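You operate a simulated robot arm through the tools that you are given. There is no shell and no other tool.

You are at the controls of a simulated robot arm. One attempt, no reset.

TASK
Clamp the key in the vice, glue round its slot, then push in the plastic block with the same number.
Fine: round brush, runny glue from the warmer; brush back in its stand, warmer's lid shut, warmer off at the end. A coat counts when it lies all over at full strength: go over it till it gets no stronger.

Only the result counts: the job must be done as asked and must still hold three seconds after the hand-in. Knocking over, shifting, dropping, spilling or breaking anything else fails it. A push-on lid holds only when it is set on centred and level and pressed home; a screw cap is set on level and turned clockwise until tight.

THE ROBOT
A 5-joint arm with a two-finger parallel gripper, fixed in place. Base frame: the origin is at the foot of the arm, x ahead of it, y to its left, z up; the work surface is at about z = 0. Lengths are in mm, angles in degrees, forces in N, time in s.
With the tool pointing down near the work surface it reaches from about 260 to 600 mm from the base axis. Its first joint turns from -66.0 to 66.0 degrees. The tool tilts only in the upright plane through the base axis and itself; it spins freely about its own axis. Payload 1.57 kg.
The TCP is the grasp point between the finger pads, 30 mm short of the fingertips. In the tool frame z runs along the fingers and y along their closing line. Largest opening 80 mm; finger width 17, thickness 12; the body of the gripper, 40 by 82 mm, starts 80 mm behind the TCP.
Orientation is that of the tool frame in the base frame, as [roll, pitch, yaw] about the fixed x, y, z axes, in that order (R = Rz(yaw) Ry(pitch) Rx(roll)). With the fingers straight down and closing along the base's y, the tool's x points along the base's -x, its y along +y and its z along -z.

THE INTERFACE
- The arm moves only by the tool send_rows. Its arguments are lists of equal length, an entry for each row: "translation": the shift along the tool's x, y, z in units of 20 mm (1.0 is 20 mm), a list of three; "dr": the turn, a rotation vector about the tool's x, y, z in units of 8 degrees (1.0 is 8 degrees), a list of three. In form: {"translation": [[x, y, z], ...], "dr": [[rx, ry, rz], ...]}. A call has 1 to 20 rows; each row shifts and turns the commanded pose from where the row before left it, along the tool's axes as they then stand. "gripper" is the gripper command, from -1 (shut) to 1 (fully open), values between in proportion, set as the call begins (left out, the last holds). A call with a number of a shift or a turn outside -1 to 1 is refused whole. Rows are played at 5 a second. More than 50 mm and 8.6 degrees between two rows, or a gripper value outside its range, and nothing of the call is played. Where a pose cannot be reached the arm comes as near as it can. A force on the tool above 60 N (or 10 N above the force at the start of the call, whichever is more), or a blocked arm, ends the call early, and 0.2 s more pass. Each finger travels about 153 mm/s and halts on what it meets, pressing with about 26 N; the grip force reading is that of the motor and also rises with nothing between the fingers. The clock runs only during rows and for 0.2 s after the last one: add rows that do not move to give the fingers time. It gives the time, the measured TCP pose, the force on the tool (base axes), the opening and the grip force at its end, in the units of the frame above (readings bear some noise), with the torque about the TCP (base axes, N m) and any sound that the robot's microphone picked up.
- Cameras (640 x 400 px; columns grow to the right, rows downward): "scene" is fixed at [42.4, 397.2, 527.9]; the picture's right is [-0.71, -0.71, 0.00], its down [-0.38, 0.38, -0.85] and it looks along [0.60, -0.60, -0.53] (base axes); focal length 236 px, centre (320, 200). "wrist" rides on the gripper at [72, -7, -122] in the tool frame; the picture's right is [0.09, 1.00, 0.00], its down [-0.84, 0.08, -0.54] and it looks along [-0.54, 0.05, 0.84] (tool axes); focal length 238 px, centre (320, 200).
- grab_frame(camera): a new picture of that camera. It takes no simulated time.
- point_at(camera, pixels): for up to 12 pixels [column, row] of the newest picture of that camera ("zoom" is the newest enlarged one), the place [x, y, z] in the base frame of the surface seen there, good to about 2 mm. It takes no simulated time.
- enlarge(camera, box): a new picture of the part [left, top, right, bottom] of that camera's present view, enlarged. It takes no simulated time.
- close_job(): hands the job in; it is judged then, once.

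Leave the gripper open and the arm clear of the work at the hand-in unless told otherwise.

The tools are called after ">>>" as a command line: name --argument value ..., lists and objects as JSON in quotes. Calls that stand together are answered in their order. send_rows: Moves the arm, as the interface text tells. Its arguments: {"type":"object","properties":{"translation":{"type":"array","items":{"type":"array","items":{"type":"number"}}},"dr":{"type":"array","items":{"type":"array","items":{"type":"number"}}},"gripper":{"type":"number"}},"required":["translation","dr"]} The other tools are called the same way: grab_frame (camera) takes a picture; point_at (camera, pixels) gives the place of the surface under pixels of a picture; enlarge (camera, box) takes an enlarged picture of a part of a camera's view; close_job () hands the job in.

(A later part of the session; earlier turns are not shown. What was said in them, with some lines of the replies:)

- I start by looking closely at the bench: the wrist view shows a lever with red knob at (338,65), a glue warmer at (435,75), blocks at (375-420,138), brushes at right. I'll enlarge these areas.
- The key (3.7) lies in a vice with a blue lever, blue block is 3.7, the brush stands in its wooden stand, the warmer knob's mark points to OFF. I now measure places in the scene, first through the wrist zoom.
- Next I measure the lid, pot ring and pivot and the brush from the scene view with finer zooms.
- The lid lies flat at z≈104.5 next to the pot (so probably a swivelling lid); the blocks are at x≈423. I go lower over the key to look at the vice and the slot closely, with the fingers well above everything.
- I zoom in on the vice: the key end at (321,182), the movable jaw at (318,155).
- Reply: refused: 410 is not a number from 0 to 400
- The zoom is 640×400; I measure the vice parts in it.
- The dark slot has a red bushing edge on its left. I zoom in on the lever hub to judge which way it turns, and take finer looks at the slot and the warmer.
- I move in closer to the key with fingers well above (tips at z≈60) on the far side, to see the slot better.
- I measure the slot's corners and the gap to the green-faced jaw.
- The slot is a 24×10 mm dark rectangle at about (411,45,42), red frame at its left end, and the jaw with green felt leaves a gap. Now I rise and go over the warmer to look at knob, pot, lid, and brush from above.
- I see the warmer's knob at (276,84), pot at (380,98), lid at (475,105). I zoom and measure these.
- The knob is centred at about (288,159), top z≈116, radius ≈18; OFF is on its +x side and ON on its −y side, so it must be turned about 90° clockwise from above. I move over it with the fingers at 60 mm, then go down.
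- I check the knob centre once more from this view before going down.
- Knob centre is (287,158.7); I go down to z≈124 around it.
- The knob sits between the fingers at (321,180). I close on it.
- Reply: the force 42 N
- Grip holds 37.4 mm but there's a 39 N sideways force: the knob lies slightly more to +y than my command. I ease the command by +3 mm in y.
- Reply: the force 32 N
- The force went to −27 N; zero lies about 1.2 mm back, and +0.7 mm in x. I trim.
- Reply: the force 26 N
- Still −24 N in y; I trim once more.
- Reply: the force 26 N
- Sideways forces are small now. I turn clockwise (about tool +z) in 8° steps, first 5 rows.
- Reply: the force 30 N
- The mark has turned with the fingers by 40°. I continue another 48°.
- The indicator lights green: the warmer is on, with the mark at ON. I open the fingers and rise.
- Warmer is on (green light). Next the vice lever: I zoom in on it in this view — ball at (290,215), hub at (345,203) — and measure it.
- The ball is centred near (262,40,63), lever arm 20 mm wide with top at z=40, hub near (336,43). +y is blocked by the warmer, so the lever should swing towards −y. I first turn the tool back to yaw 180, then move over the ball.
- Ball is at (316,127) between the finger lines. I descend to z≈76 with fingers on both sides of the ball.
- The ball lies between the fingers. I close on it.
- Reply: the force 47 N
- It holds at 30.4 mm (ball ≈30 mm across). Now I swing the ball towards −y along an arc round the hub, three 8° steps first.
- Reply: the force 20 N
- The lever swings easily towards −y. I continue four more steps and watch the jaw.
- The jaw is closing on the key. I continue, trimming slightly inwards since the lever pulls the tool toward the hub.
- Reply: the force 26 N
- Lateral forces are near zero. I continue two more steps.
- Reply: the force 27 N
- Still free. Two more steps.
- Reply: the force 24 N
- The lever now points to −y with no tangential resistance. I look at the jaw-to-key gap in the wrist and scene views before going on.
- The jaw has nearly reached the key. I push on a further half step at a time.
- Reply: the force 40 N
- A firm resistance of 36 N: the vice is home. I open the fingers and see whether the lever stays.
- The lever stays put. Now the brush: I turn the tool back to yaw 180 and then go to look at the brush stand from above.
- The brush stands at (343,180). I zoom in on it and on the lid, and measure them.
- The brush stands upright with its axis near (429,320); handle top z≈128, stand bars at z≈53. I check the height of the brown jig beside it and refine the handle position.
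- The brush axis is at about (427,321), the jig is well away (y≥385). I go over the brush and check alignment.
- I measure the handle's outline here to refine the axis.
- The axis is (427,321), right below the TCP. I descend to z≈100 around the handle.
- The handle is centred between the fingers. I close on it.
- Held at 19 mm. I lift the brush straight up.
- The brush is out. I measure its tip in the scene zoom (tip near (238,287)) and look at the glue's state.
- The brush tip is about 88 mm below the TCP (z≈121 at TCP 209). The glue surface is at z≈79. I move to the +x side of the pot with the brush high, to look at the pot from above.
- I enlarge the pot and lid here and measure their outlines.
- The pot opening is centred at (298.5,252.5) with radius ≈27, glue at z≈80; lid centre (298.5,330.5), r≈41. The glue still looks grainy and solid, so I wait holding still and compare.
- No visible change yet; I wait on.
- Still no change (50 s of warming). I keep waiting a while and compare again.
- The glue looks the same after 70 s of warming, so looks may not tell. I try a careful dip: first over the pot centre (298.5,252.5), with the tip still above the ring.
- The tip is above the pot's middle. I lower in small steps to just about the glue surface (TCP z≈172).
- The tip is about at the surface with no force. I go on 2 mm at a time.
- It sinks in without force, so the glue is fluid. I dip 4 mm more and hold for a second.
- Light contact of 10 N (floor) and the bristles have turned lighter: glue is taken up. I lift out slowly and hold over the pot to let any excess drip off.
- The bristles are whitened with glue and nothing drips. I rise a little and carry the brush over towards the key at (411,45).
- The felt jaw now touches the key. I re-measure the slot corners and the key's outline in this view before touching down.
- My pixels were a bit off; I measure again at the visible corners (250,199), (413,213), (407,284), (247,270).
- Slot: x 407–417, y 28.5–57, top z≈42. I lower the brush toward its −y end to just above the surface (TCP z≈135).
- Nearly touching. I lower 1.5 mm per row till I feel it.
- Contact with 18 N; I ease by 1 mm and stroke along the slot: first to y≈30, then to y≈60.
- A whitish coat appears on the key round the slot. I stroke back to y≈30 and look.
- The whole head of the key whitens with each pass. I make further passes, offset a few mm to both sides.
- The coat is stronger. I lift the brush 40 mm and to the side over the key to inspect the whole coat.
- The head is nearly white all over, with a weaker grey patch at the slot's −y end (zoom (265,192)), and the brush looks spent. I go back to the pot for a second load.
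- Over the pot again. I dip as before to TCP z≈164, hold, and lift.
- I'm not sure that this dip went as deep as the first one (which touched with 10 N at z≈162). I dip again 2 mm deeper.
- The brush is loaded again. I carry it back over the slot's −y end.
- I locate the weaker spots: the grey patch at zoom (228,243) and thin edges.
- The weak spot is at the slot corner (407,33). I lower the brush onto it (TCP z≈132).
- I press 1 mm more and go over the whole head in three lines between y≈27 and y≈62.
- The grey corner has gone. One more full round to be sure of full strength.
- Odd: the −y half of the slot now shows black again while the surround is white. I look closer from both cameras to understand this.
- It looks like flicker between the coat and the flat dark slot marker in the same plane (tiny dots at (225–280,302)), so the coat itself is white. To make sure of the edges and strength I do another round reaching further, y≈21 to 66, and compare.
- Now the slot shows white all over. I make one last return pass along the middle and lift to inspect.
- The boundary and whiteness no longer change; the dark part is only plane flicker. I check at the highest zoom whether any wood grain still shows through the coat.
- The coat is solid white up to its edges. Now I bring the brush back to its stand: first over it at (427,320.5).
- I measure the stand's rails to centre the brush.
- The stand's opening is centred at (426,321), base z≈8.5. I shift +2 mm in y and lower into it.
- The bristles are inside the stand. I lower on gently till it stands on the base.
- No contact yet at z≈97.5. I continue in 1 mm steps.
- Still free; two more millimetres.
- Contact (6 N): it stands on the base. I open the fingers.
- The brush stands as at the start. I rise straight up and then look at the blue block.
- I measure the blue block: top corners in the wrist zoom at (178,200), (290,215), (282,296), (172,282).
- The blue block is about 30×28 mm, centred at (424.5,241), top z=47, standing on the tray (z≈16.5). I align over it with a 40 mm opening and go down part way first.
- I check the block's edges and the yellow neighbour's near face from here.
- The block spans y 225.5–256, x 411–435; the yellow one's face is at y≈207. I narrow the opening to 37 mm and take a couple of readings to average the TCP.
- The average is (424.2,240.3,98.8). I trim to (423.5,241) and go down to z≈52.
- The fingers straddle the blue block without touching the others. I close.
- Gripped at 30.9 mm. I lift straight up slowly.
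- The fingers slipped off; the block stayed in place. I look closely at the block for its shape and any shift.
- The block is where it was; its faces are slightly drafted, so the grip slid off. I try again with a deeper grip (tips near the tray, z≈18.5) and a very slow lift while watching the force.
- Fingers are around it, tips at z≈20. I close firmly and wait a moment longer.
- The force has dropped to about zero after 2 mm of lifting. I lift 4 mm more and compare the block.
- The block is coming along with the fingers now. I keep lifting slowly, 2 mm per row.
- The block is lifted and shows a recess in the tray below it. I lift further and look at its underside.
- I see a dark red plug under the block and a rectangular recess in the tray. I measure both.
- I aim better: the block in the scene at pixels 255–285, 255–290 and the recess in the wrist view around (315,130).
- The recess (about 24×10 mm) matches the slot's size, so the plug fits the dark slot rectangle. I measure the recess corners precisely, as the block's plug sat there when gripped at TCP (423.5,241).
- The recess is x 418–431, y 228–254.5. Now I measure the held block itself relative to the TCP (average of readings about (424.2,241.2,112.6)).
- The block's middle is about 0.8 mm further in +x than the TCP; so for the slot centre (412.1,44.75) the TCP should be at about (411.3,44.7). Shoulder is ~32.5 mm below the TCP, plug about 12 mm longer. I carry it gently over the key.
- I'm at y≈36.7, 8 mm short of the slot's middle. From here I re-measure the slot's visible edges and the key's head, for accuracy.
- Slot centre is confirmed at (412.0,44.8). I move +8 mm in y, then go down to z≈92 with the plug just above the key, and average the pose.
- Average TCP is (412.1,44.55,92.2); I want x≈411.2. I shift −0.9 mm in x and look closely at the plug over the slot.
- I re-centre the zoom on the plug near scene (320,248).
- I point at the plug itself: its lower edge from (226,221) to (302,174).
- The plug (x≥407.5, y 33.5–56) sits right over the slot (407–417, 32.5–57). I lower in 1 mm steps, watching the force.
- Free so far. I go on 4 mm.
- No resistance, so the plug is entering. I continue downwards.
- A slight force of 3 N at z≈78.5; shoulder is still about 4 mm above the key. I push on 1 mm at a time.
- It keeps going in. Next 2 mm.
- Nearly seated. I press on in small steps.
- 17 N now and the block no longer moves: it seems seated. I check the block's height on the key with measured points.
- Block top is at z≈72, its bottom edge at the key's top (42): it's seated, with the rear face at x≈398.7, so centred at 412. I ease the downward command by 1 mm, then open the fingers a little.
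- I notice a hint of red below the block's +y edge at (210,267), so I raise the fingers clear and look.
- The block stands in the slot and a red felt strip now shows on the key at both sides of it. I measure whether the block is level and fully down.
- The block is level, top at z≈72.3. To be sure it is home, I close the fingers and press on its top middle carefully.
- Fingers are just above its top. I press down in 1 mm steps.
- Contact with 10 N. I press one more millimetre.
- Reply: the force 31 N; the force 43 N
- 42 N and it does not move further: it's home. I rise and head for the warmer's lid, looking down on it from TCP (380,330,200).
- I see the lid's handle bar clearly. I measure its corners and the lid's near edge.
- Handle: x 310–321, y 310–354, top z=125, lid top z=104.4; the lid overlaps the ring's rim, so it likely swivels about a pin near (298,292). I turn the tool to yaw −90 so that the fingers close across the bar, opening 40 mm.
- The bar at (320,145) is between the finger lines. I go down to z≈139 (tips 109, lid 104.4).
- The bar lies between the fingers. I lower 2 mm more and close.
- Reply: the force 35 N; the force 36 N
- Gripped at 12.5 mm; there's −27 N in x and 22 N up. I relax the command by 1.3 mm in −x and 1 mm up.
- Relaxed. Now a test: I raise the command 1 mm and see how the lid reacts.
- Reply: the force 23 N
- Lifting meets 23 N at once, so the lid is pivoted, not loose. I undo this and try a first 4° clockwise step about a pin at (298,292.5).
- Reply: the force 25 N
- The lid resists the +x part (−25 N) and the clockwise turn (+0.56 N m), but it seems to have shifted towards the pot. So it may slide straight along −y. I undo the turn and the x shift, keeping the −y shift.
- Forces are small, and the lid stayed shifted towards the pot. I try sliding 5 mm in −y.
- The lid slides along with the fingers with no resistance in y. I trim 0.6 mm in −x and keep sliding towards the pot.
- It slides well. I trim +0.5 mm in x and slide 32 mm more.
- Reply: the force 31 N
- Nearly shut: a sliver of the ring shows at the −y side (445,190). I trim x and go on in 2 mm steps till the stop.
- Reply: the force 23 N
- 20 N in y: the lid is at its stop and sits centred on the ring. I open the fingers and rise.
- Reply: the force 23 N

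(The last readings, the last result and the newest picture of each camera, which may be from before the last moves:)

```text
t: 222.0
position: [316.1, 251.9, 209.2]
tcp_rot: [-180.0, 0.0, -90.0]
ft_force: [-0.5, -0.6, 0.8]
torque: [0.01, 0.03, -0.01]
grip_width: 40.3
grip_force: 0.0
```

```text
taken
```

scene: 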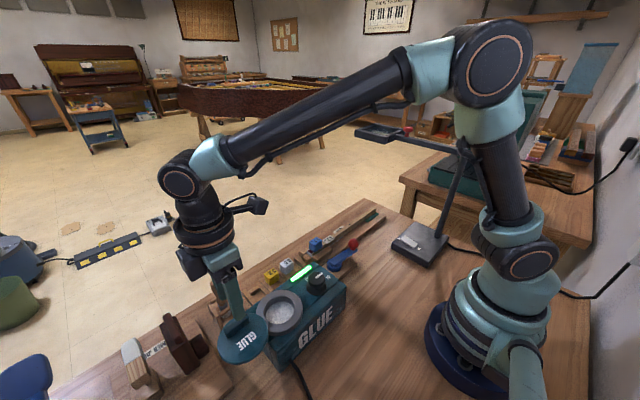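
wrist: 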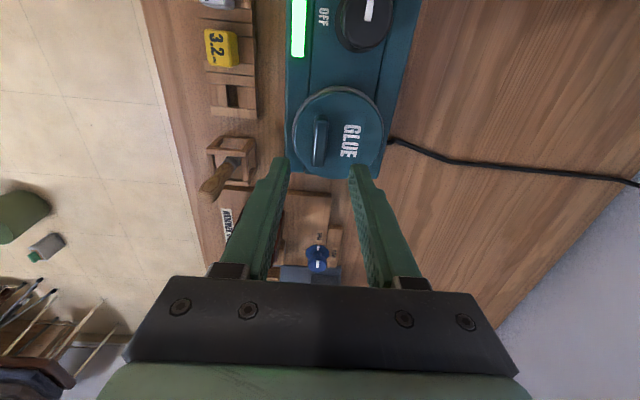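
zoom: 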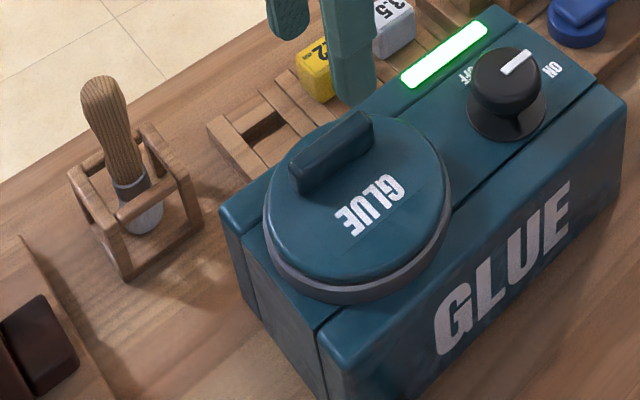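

The lid is shut, centred on the pot. Last the knob: I turn the tool to yaw 180 and go over the knob at (287.5,160.3).

>>> send_rows --translation '[[0, 0, 0], [0, 0, 0], [0, 0, 0], [0, 0, 0], [0, 0, 0], [0, 0, 0], [0, 0, 0], [0, 0, 0], [0, 0, 0], [0, 0, 0], [0, 0, 0], [0, 0, 0], [0, 0, 0]]' --dr '[[0, 0, 1], [0, 0, 1], [0, 0, 1], [0, 0, 1], [0, 0, 1], [0, 0, 1], [0, 0, 1], [0, 0, 1], [0, 0, 1], [0, 0, 1], [0, 0, 1], [0, 0, 0.25], [0, 0, 0]]' --gripper 0.4

>>> send_rows --translation '[[0.28, -0.9, 0], [0.28, -0.9, 0], [0.29, -0.9, 0], [0.29, -0.9, 0], [0.29, -0.98, 0], [0, 0, 0]]' --dr '[[0, 0, 0], [0, 0, 0], [0, 0, 0], [0, 0, 0], [0, 0, 0], [0, 0, 0]]'

>>> send_rows --translation '[[0, 0, 0]]' --dr '[[0, 0, 0]]'

>>> send_rows --translation '[[0, 0, 0]]' --dr '[[0, 0, 0]]'

>>> grab_frame --camera "wrist"

```text
t: 224.8
position: [316.3, 250.2, 208.0]
tcp_rot: [180.0, 0.0, 179.9]
ft_force: [-0.2, 0.6, 0.3]
torque: [0.01, 0.01, 0.01]
grip_width: 56.0
grip_force: 0.0
```

```text
t: 226.2
position: [287.7, 158.8, 208.2]
tcp_rot: [-179.9, 0.0, -180.0]
ft_force: [0.5, 0.2, 0.2]
torque: [-0.03, 0.02, -0.01]
grip_width: 55.8
grip_force: 0.0
```

```text
t: 226.6
position: [288.6, 159.0, 209.7]
tcp_rot: [-180.0, -0.1, 180.0]
ft_force: [0.4, -0.2, 0.4]
torque: [0.05, 0.03, -0.01]
grip_width: 55.7
grip_force: 0.0
```

```text
t: 227.0
position: [289.5, 158.9, 209.0]
tcp_rot: [180.0, 0.0, -180.0]
ft_force: [-0.3, 0.0, -0.3]
torque: [-0.04, 0.0, 0.03]
grip_width: 55.6
grip_force: 0.0
```

```text
taken
```

wrist: 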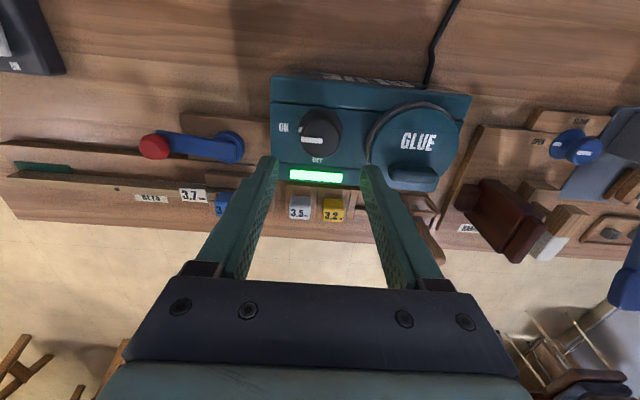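

I trim +1.4 mm in y and −1 mm in x and go down round the knob to z≈124.5.

>>> send_rows --translation '[[0.05, 0.07, 0.9], [0, 0, 0.9], [0, 0, 0.9], [0, 0, 0.9], [0, 0, 0.6], [0, 0, 0]]' --dr '[[0, 0, 0], [0, 0, 0], [0, 0, 0], [0, 0, 0], [0, 0, 0], [0, 0, 0]]'

>>> send_rows --translation '[[0, 0, 0], [0, 0, 0], [0, 0, 0]]' --dr '[[0, 0, 0], [0, 0, 0], [0, 0, 0]]' --gripper -1

```text
t: 228.4
position: [286.1, 160.6, 125.2]
tcp_rot: [180.0, 0.0, -179.9]
ft_force: [-0.6, 0.0, 0.4]
torque: [-0.01, -0.01, 0.01]
grip_width: 55.9
grip_force: 0.0
```

```text
t: 229.2
position: [286.6, 159.2, 125.1]
tcp_rot: [-179.9, -0.1, 179.8]
ft_force: [12.1, -35.9, 1.8]
torque: [-0.63, -0.15, -0.03]
grip_width: 37.6
grip_force: 43.7
```

−36 N in y: I trim −1.6 mm in y and +0.5 mm in x.

>>> send_rows --translation '[[-0.025, -0.08, 0], [0, 0, 0]]' --dr '[[0, 0, 0], [0, 0, 0]]'

```text
t: 229.8
position: [287.0, 160.4, 125.4]
tcp_rot: [-179.9, -0.1, -179.8]
ft_force: [-11.2, -4.8, 8.2]
torque: [-0.05, 0.41, 0.0]
grip_width: 37.4
grip_force: 43.3
```

Forces are small now. I turn the knob counter-clockwise, 5 steps first.

>>> send_rows --translation '[[0, 0, 0], [0, 0, 0], [0, 0, 0], [0, 0, 0], [0, 0, 0]]' --dr '[[0, 0, -1], [0, 0, -1], [0, 0, -1], [0, 0, -1], [0, 0, -1]]'

>>> send_rows --translation '[[0, 0, 0], [0, 0, 0], [0, 0, 0], [0, 0, 0], [0, 0, 0], [0, 0, 0]]' --dr '[[0, 0, -1], [0, 0, -1], [0, 0, -1], [0, 0, -1], [0, 0, -1], [0, 0, 0]]'

>>> enlarge --camera "scene" --box '[250, 230, 370, 330]'

```text
t: 231.0
position: [287.7, 158.7, 123.7]
tcp_rot: [-180.0, -0.2, -140.0]
ft_force: [6.7, -33.9, 3.6]
torque: [-1.3, 0.66, -0.1]
grip_width: 37.5
grip_force: 43.4
```

```text
t: 232.4
position: [289.0, 160.9, 125.1]
tcp_rot: [-179.7, 0.3, -100.0]
ft_force: [37.4, -19.9, -21.9]
torque: [-0.91, -0.38, 0.03]
grip_width: 37.2
grip_force: 43.4
```

```text
4.00 times, centred on (310, 280) of scene
```

zoom: 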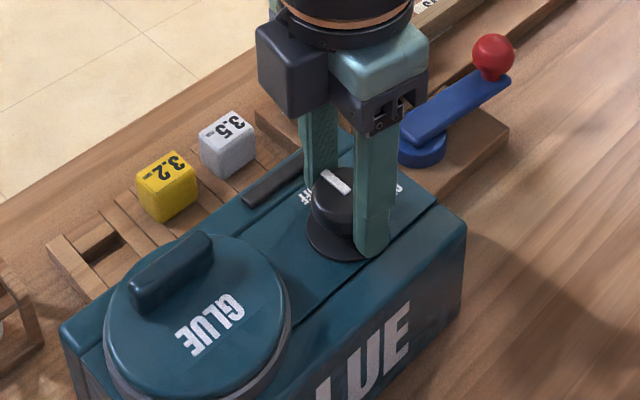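

The indicator is dark: the warmer is off. I trim the side force and turn the last 8° so the mark sits fully at OFF.

>>> send_rows --translation '[[0.019, -0.064, 0], [0, 0, 0], [0, 0, 0], [0, 0, 0]]' --dr '[[0, 0, 0], [0, 0, -0.5], [0, 0, -0.5], [0, 0, 0]]'

>>> enlarge --camera "scene" --box '[280, 250, 350, 310]'

```text
t: 233.4
position: [290.8, 160.7, 126.2]
tcp_rot: [-179.5, 0.3, -92.0]
ft_force: [23.2, -8.9, 4.7]
torque: [0.08, -0.59, -0.62]
grip_width: 37.7
grip_force: 43.5
```

```text
6.67 times, centred on (315, 280) of scene
```

zoom: 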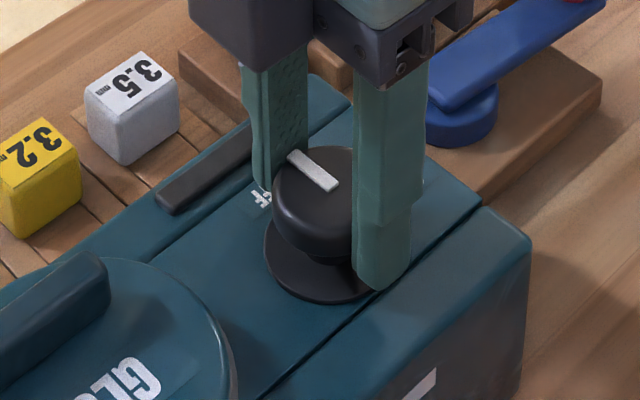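

The stop is felt (−0.6 N m) and the mark points to OFF. I open and rise clear.

>>> send_rows --translation '[[0, 0, 0], [0, 0, 0]]' --dr '[[0, 0, 0], [0, 0, 0]]' --gripper 0.5

>>> send_rows --translation '[[0, 0, -0.5], [0, 0, -1], [0, 0, -1], [0, 0, -1], [0, 0, -1], [0, 0, -1], [0, 0, -1], [0, 0, -1], [0, 0, 0]]' --dr '[[0, 0, 0], [0, 0, 0], [0, 0, 0], [0, 0, 0], [0, 0, 0], [0, 0, 0], [0, 0, 0], [0, 0, 0], [0, 0, 0]]'

>>> grab_frame --camera "wrist"

>>> grab_frame --camera "scene"

>>> enlarge --camera "scene" --box '[200, 220, 380, 350]'

```text
t: 234.0
position: [286.9, 159.3, 124.0]
tcp_rot: [179.9, -0.2, -91.8]
ft_force: [-1.4, 0.2, 0.0]
torque: [0.01, 0.0, -0.02]
grip_width: 60.1
grip_force: 0.1
```

```text
t: 236.0
position: [286.3, 159.8, 275.9]
tcp_rot: [180.0, 0.0, -92.0]
ft_force: [0.4, 0.0, -0.5]
torque: [-0.01, -0.01, 0.02]
grip_width: 60.0
grip_force: 0.1
```

```text
taken
```

wrist: 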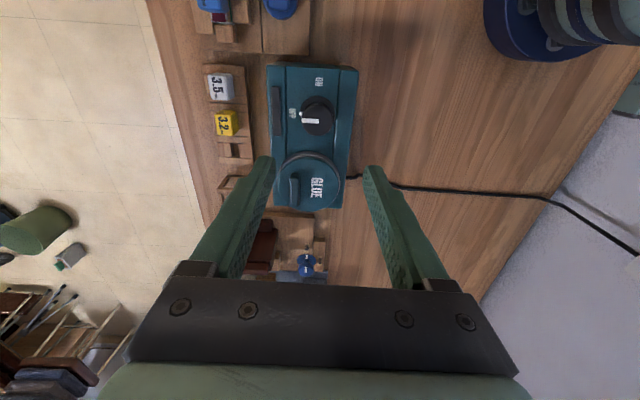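

```text
taken
```

scene: 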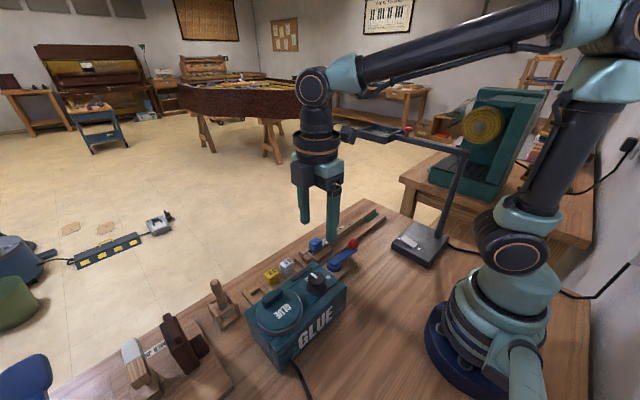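

```text
3.08 times, centred on (290, 285) of scene
```

zoom: 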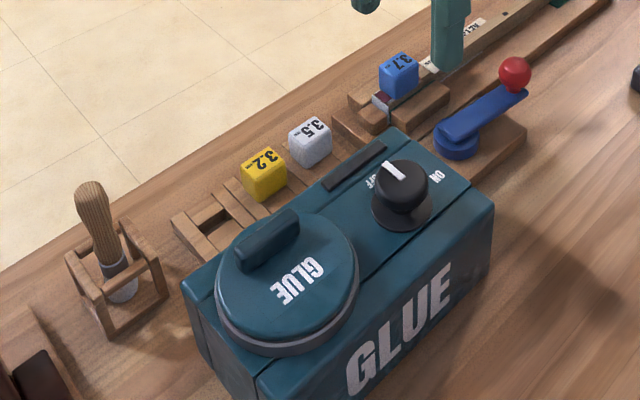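

All looks in place. I check the lid's centring, the knob mark, the block and the vice once more in detail.

>>> enlarge --camera "wrist" --box '[255, 60, 375, 220]'

>>> point_at --camera "zoom" --pixels '[[325, 228], [325, 365], [240, 300], [410, 300], [325, 300]]'

>>> enlarge --camera "scene" --box '[295, 225, 375, 275]'

```text
2.50 times, centred on (315, 140) of wrist
```

zoom: 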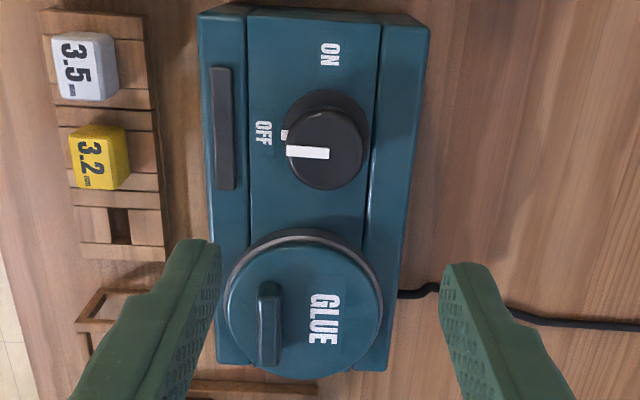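

```text
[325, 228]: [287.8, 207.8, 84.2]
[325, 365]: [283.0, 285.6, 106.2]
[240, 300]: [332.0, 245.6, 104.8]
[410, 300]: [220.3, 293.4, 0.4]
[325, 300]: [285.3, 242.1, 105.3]
```

```text
8.00 times, centred on (335, 250) of scene
```

zoom: 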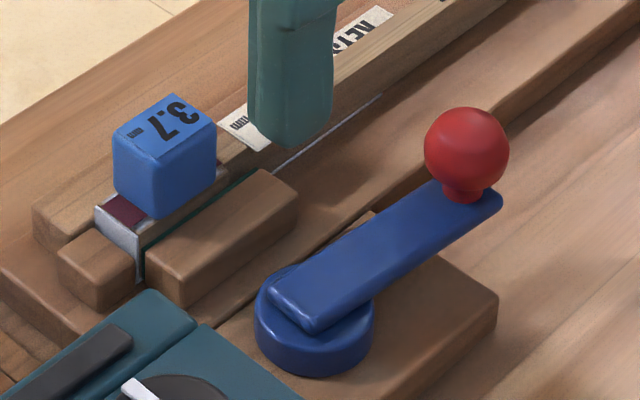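

I measure the lid's edges to compare its centre with the pot's (298.5,252.5).

>>> enlarge --camera "wrist" --box '[265, 140, 365, 215]'

>>> point_at --camera "zoom" --pixels '[[118, 200], [430, 200], [280, 75], [270, 360], [270, 340], [285, 95], [140, 200], [415, 200], [285, 62], [255, 375], [270, 350], [280, 85]]'

```text
5.33 times, centred on (315, 178) of wrist
```

zoom: 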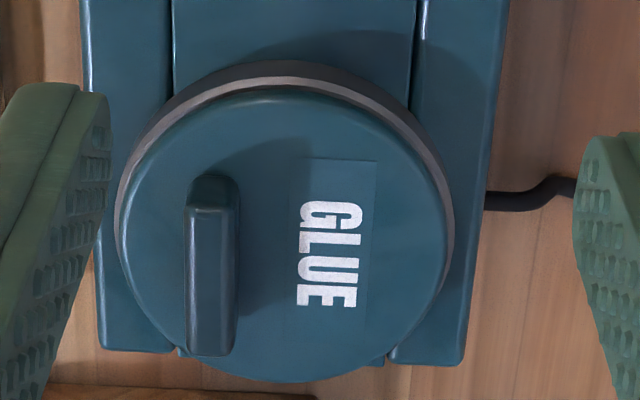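

```text
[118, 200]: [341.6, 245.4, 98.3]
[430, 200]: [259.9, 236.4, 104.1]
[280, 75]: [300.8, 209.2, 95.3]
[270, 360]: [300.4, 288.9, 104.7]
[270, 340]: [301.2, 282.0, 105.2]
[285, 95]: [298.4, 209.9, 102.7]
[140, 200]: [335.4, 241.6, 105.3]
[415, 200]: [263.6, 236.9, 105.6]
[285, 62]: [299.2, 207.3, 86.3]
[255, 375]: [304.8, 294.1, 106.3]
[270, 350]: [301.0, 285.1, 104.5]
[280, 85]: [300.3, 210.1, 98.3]
```

The lid spans y 210–296, centred over the pot; the mark is at OFF, the light is dark, brush in its stand, block seated, lever closed. I open the gripper fully and rise higher before the hand-in.

>>> send_rows --translation '[[0, 0, -1], [0, 0, -1], [0, 0, -1], [0, 0, -1], [0, 0, -1], [0, 0, 0], [0, 0, 0]]' --dr '[[0, 0, 0], [0, 0, 0], [0, 0, 0], [0, 0, 0], [0, 0, 0], [0, 0, 0], [0, 0, 0]]' --gripper 1

>>> grab_frame --camera "scene"

>>> enlarge --camera "scene" --box '[290, 220, 370, 280]'

```text
t: 237.6
position: [288.5, 158.4, 373.8]
tcp_rot: [-180.0, 0.0, -91.9]
ft_force: [-0.1, 0.0, 0.2]
torque: [0.01, 0.01, 0.0]
grip_width: 80.1
grip_force: 0.0
```

```text
taken
```

scene: 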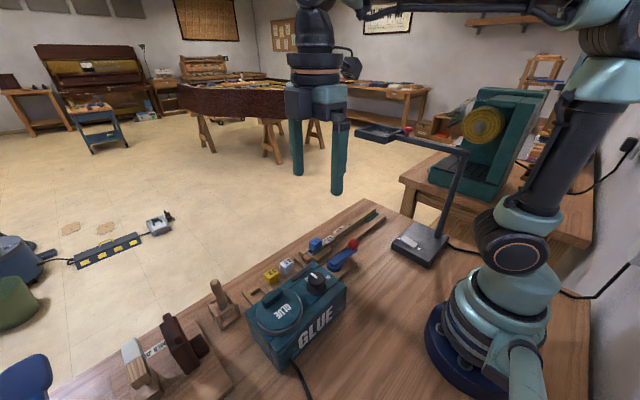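

```text
6.67 times, centred on (330, 250) of scene
```

zoom: 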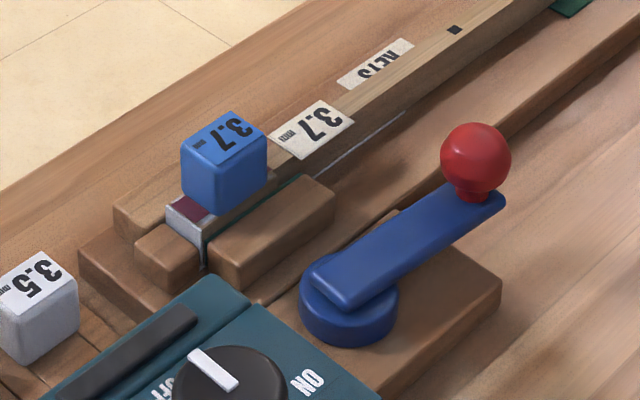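

The key is clamped, its slot glued round, and the 3.7 block pushed in level. The lid is shut, the warmer is off, the brush is back in its stand, and the arm is clear with the gripper open. I hand the job in.

>>> close_job

```text
The job is handed in.
```

The job is handed in. I had no verdict back, so what follows is what I saw and measured before closing.

- **Vice:** the lever is swung to its stop, the felt jaw touches the key, and it stayed put when released.
- **Glue:** the key's head around the slot is coated white all over, and further passes made it no whiter. I warmed the glue for about 75 seconds before dipping. Its look never changed, so I judged it runny because the brush sank in without resistance.
- **Block:** the blue 3.7 block sits level in the slot of the 3.7 key and did not move under 42 N. My first grip slipped off it in the tray, but nothing else was disturbed. A red felt strip now shows on the key on both sides of the block.
- **Brush, lid and warmer:** the brush stands back in its stand. The lid is slid to its stop and centred over the pot. The knob is turned to OFF and the light is out.
- **Arm:** it is raised clear of the work with the gripper fully open.

The least certain point is the coat. Part of the slot marking flickered dark in some pictures. I took that for overlapping surfaces in the image, not a gap in the glue.
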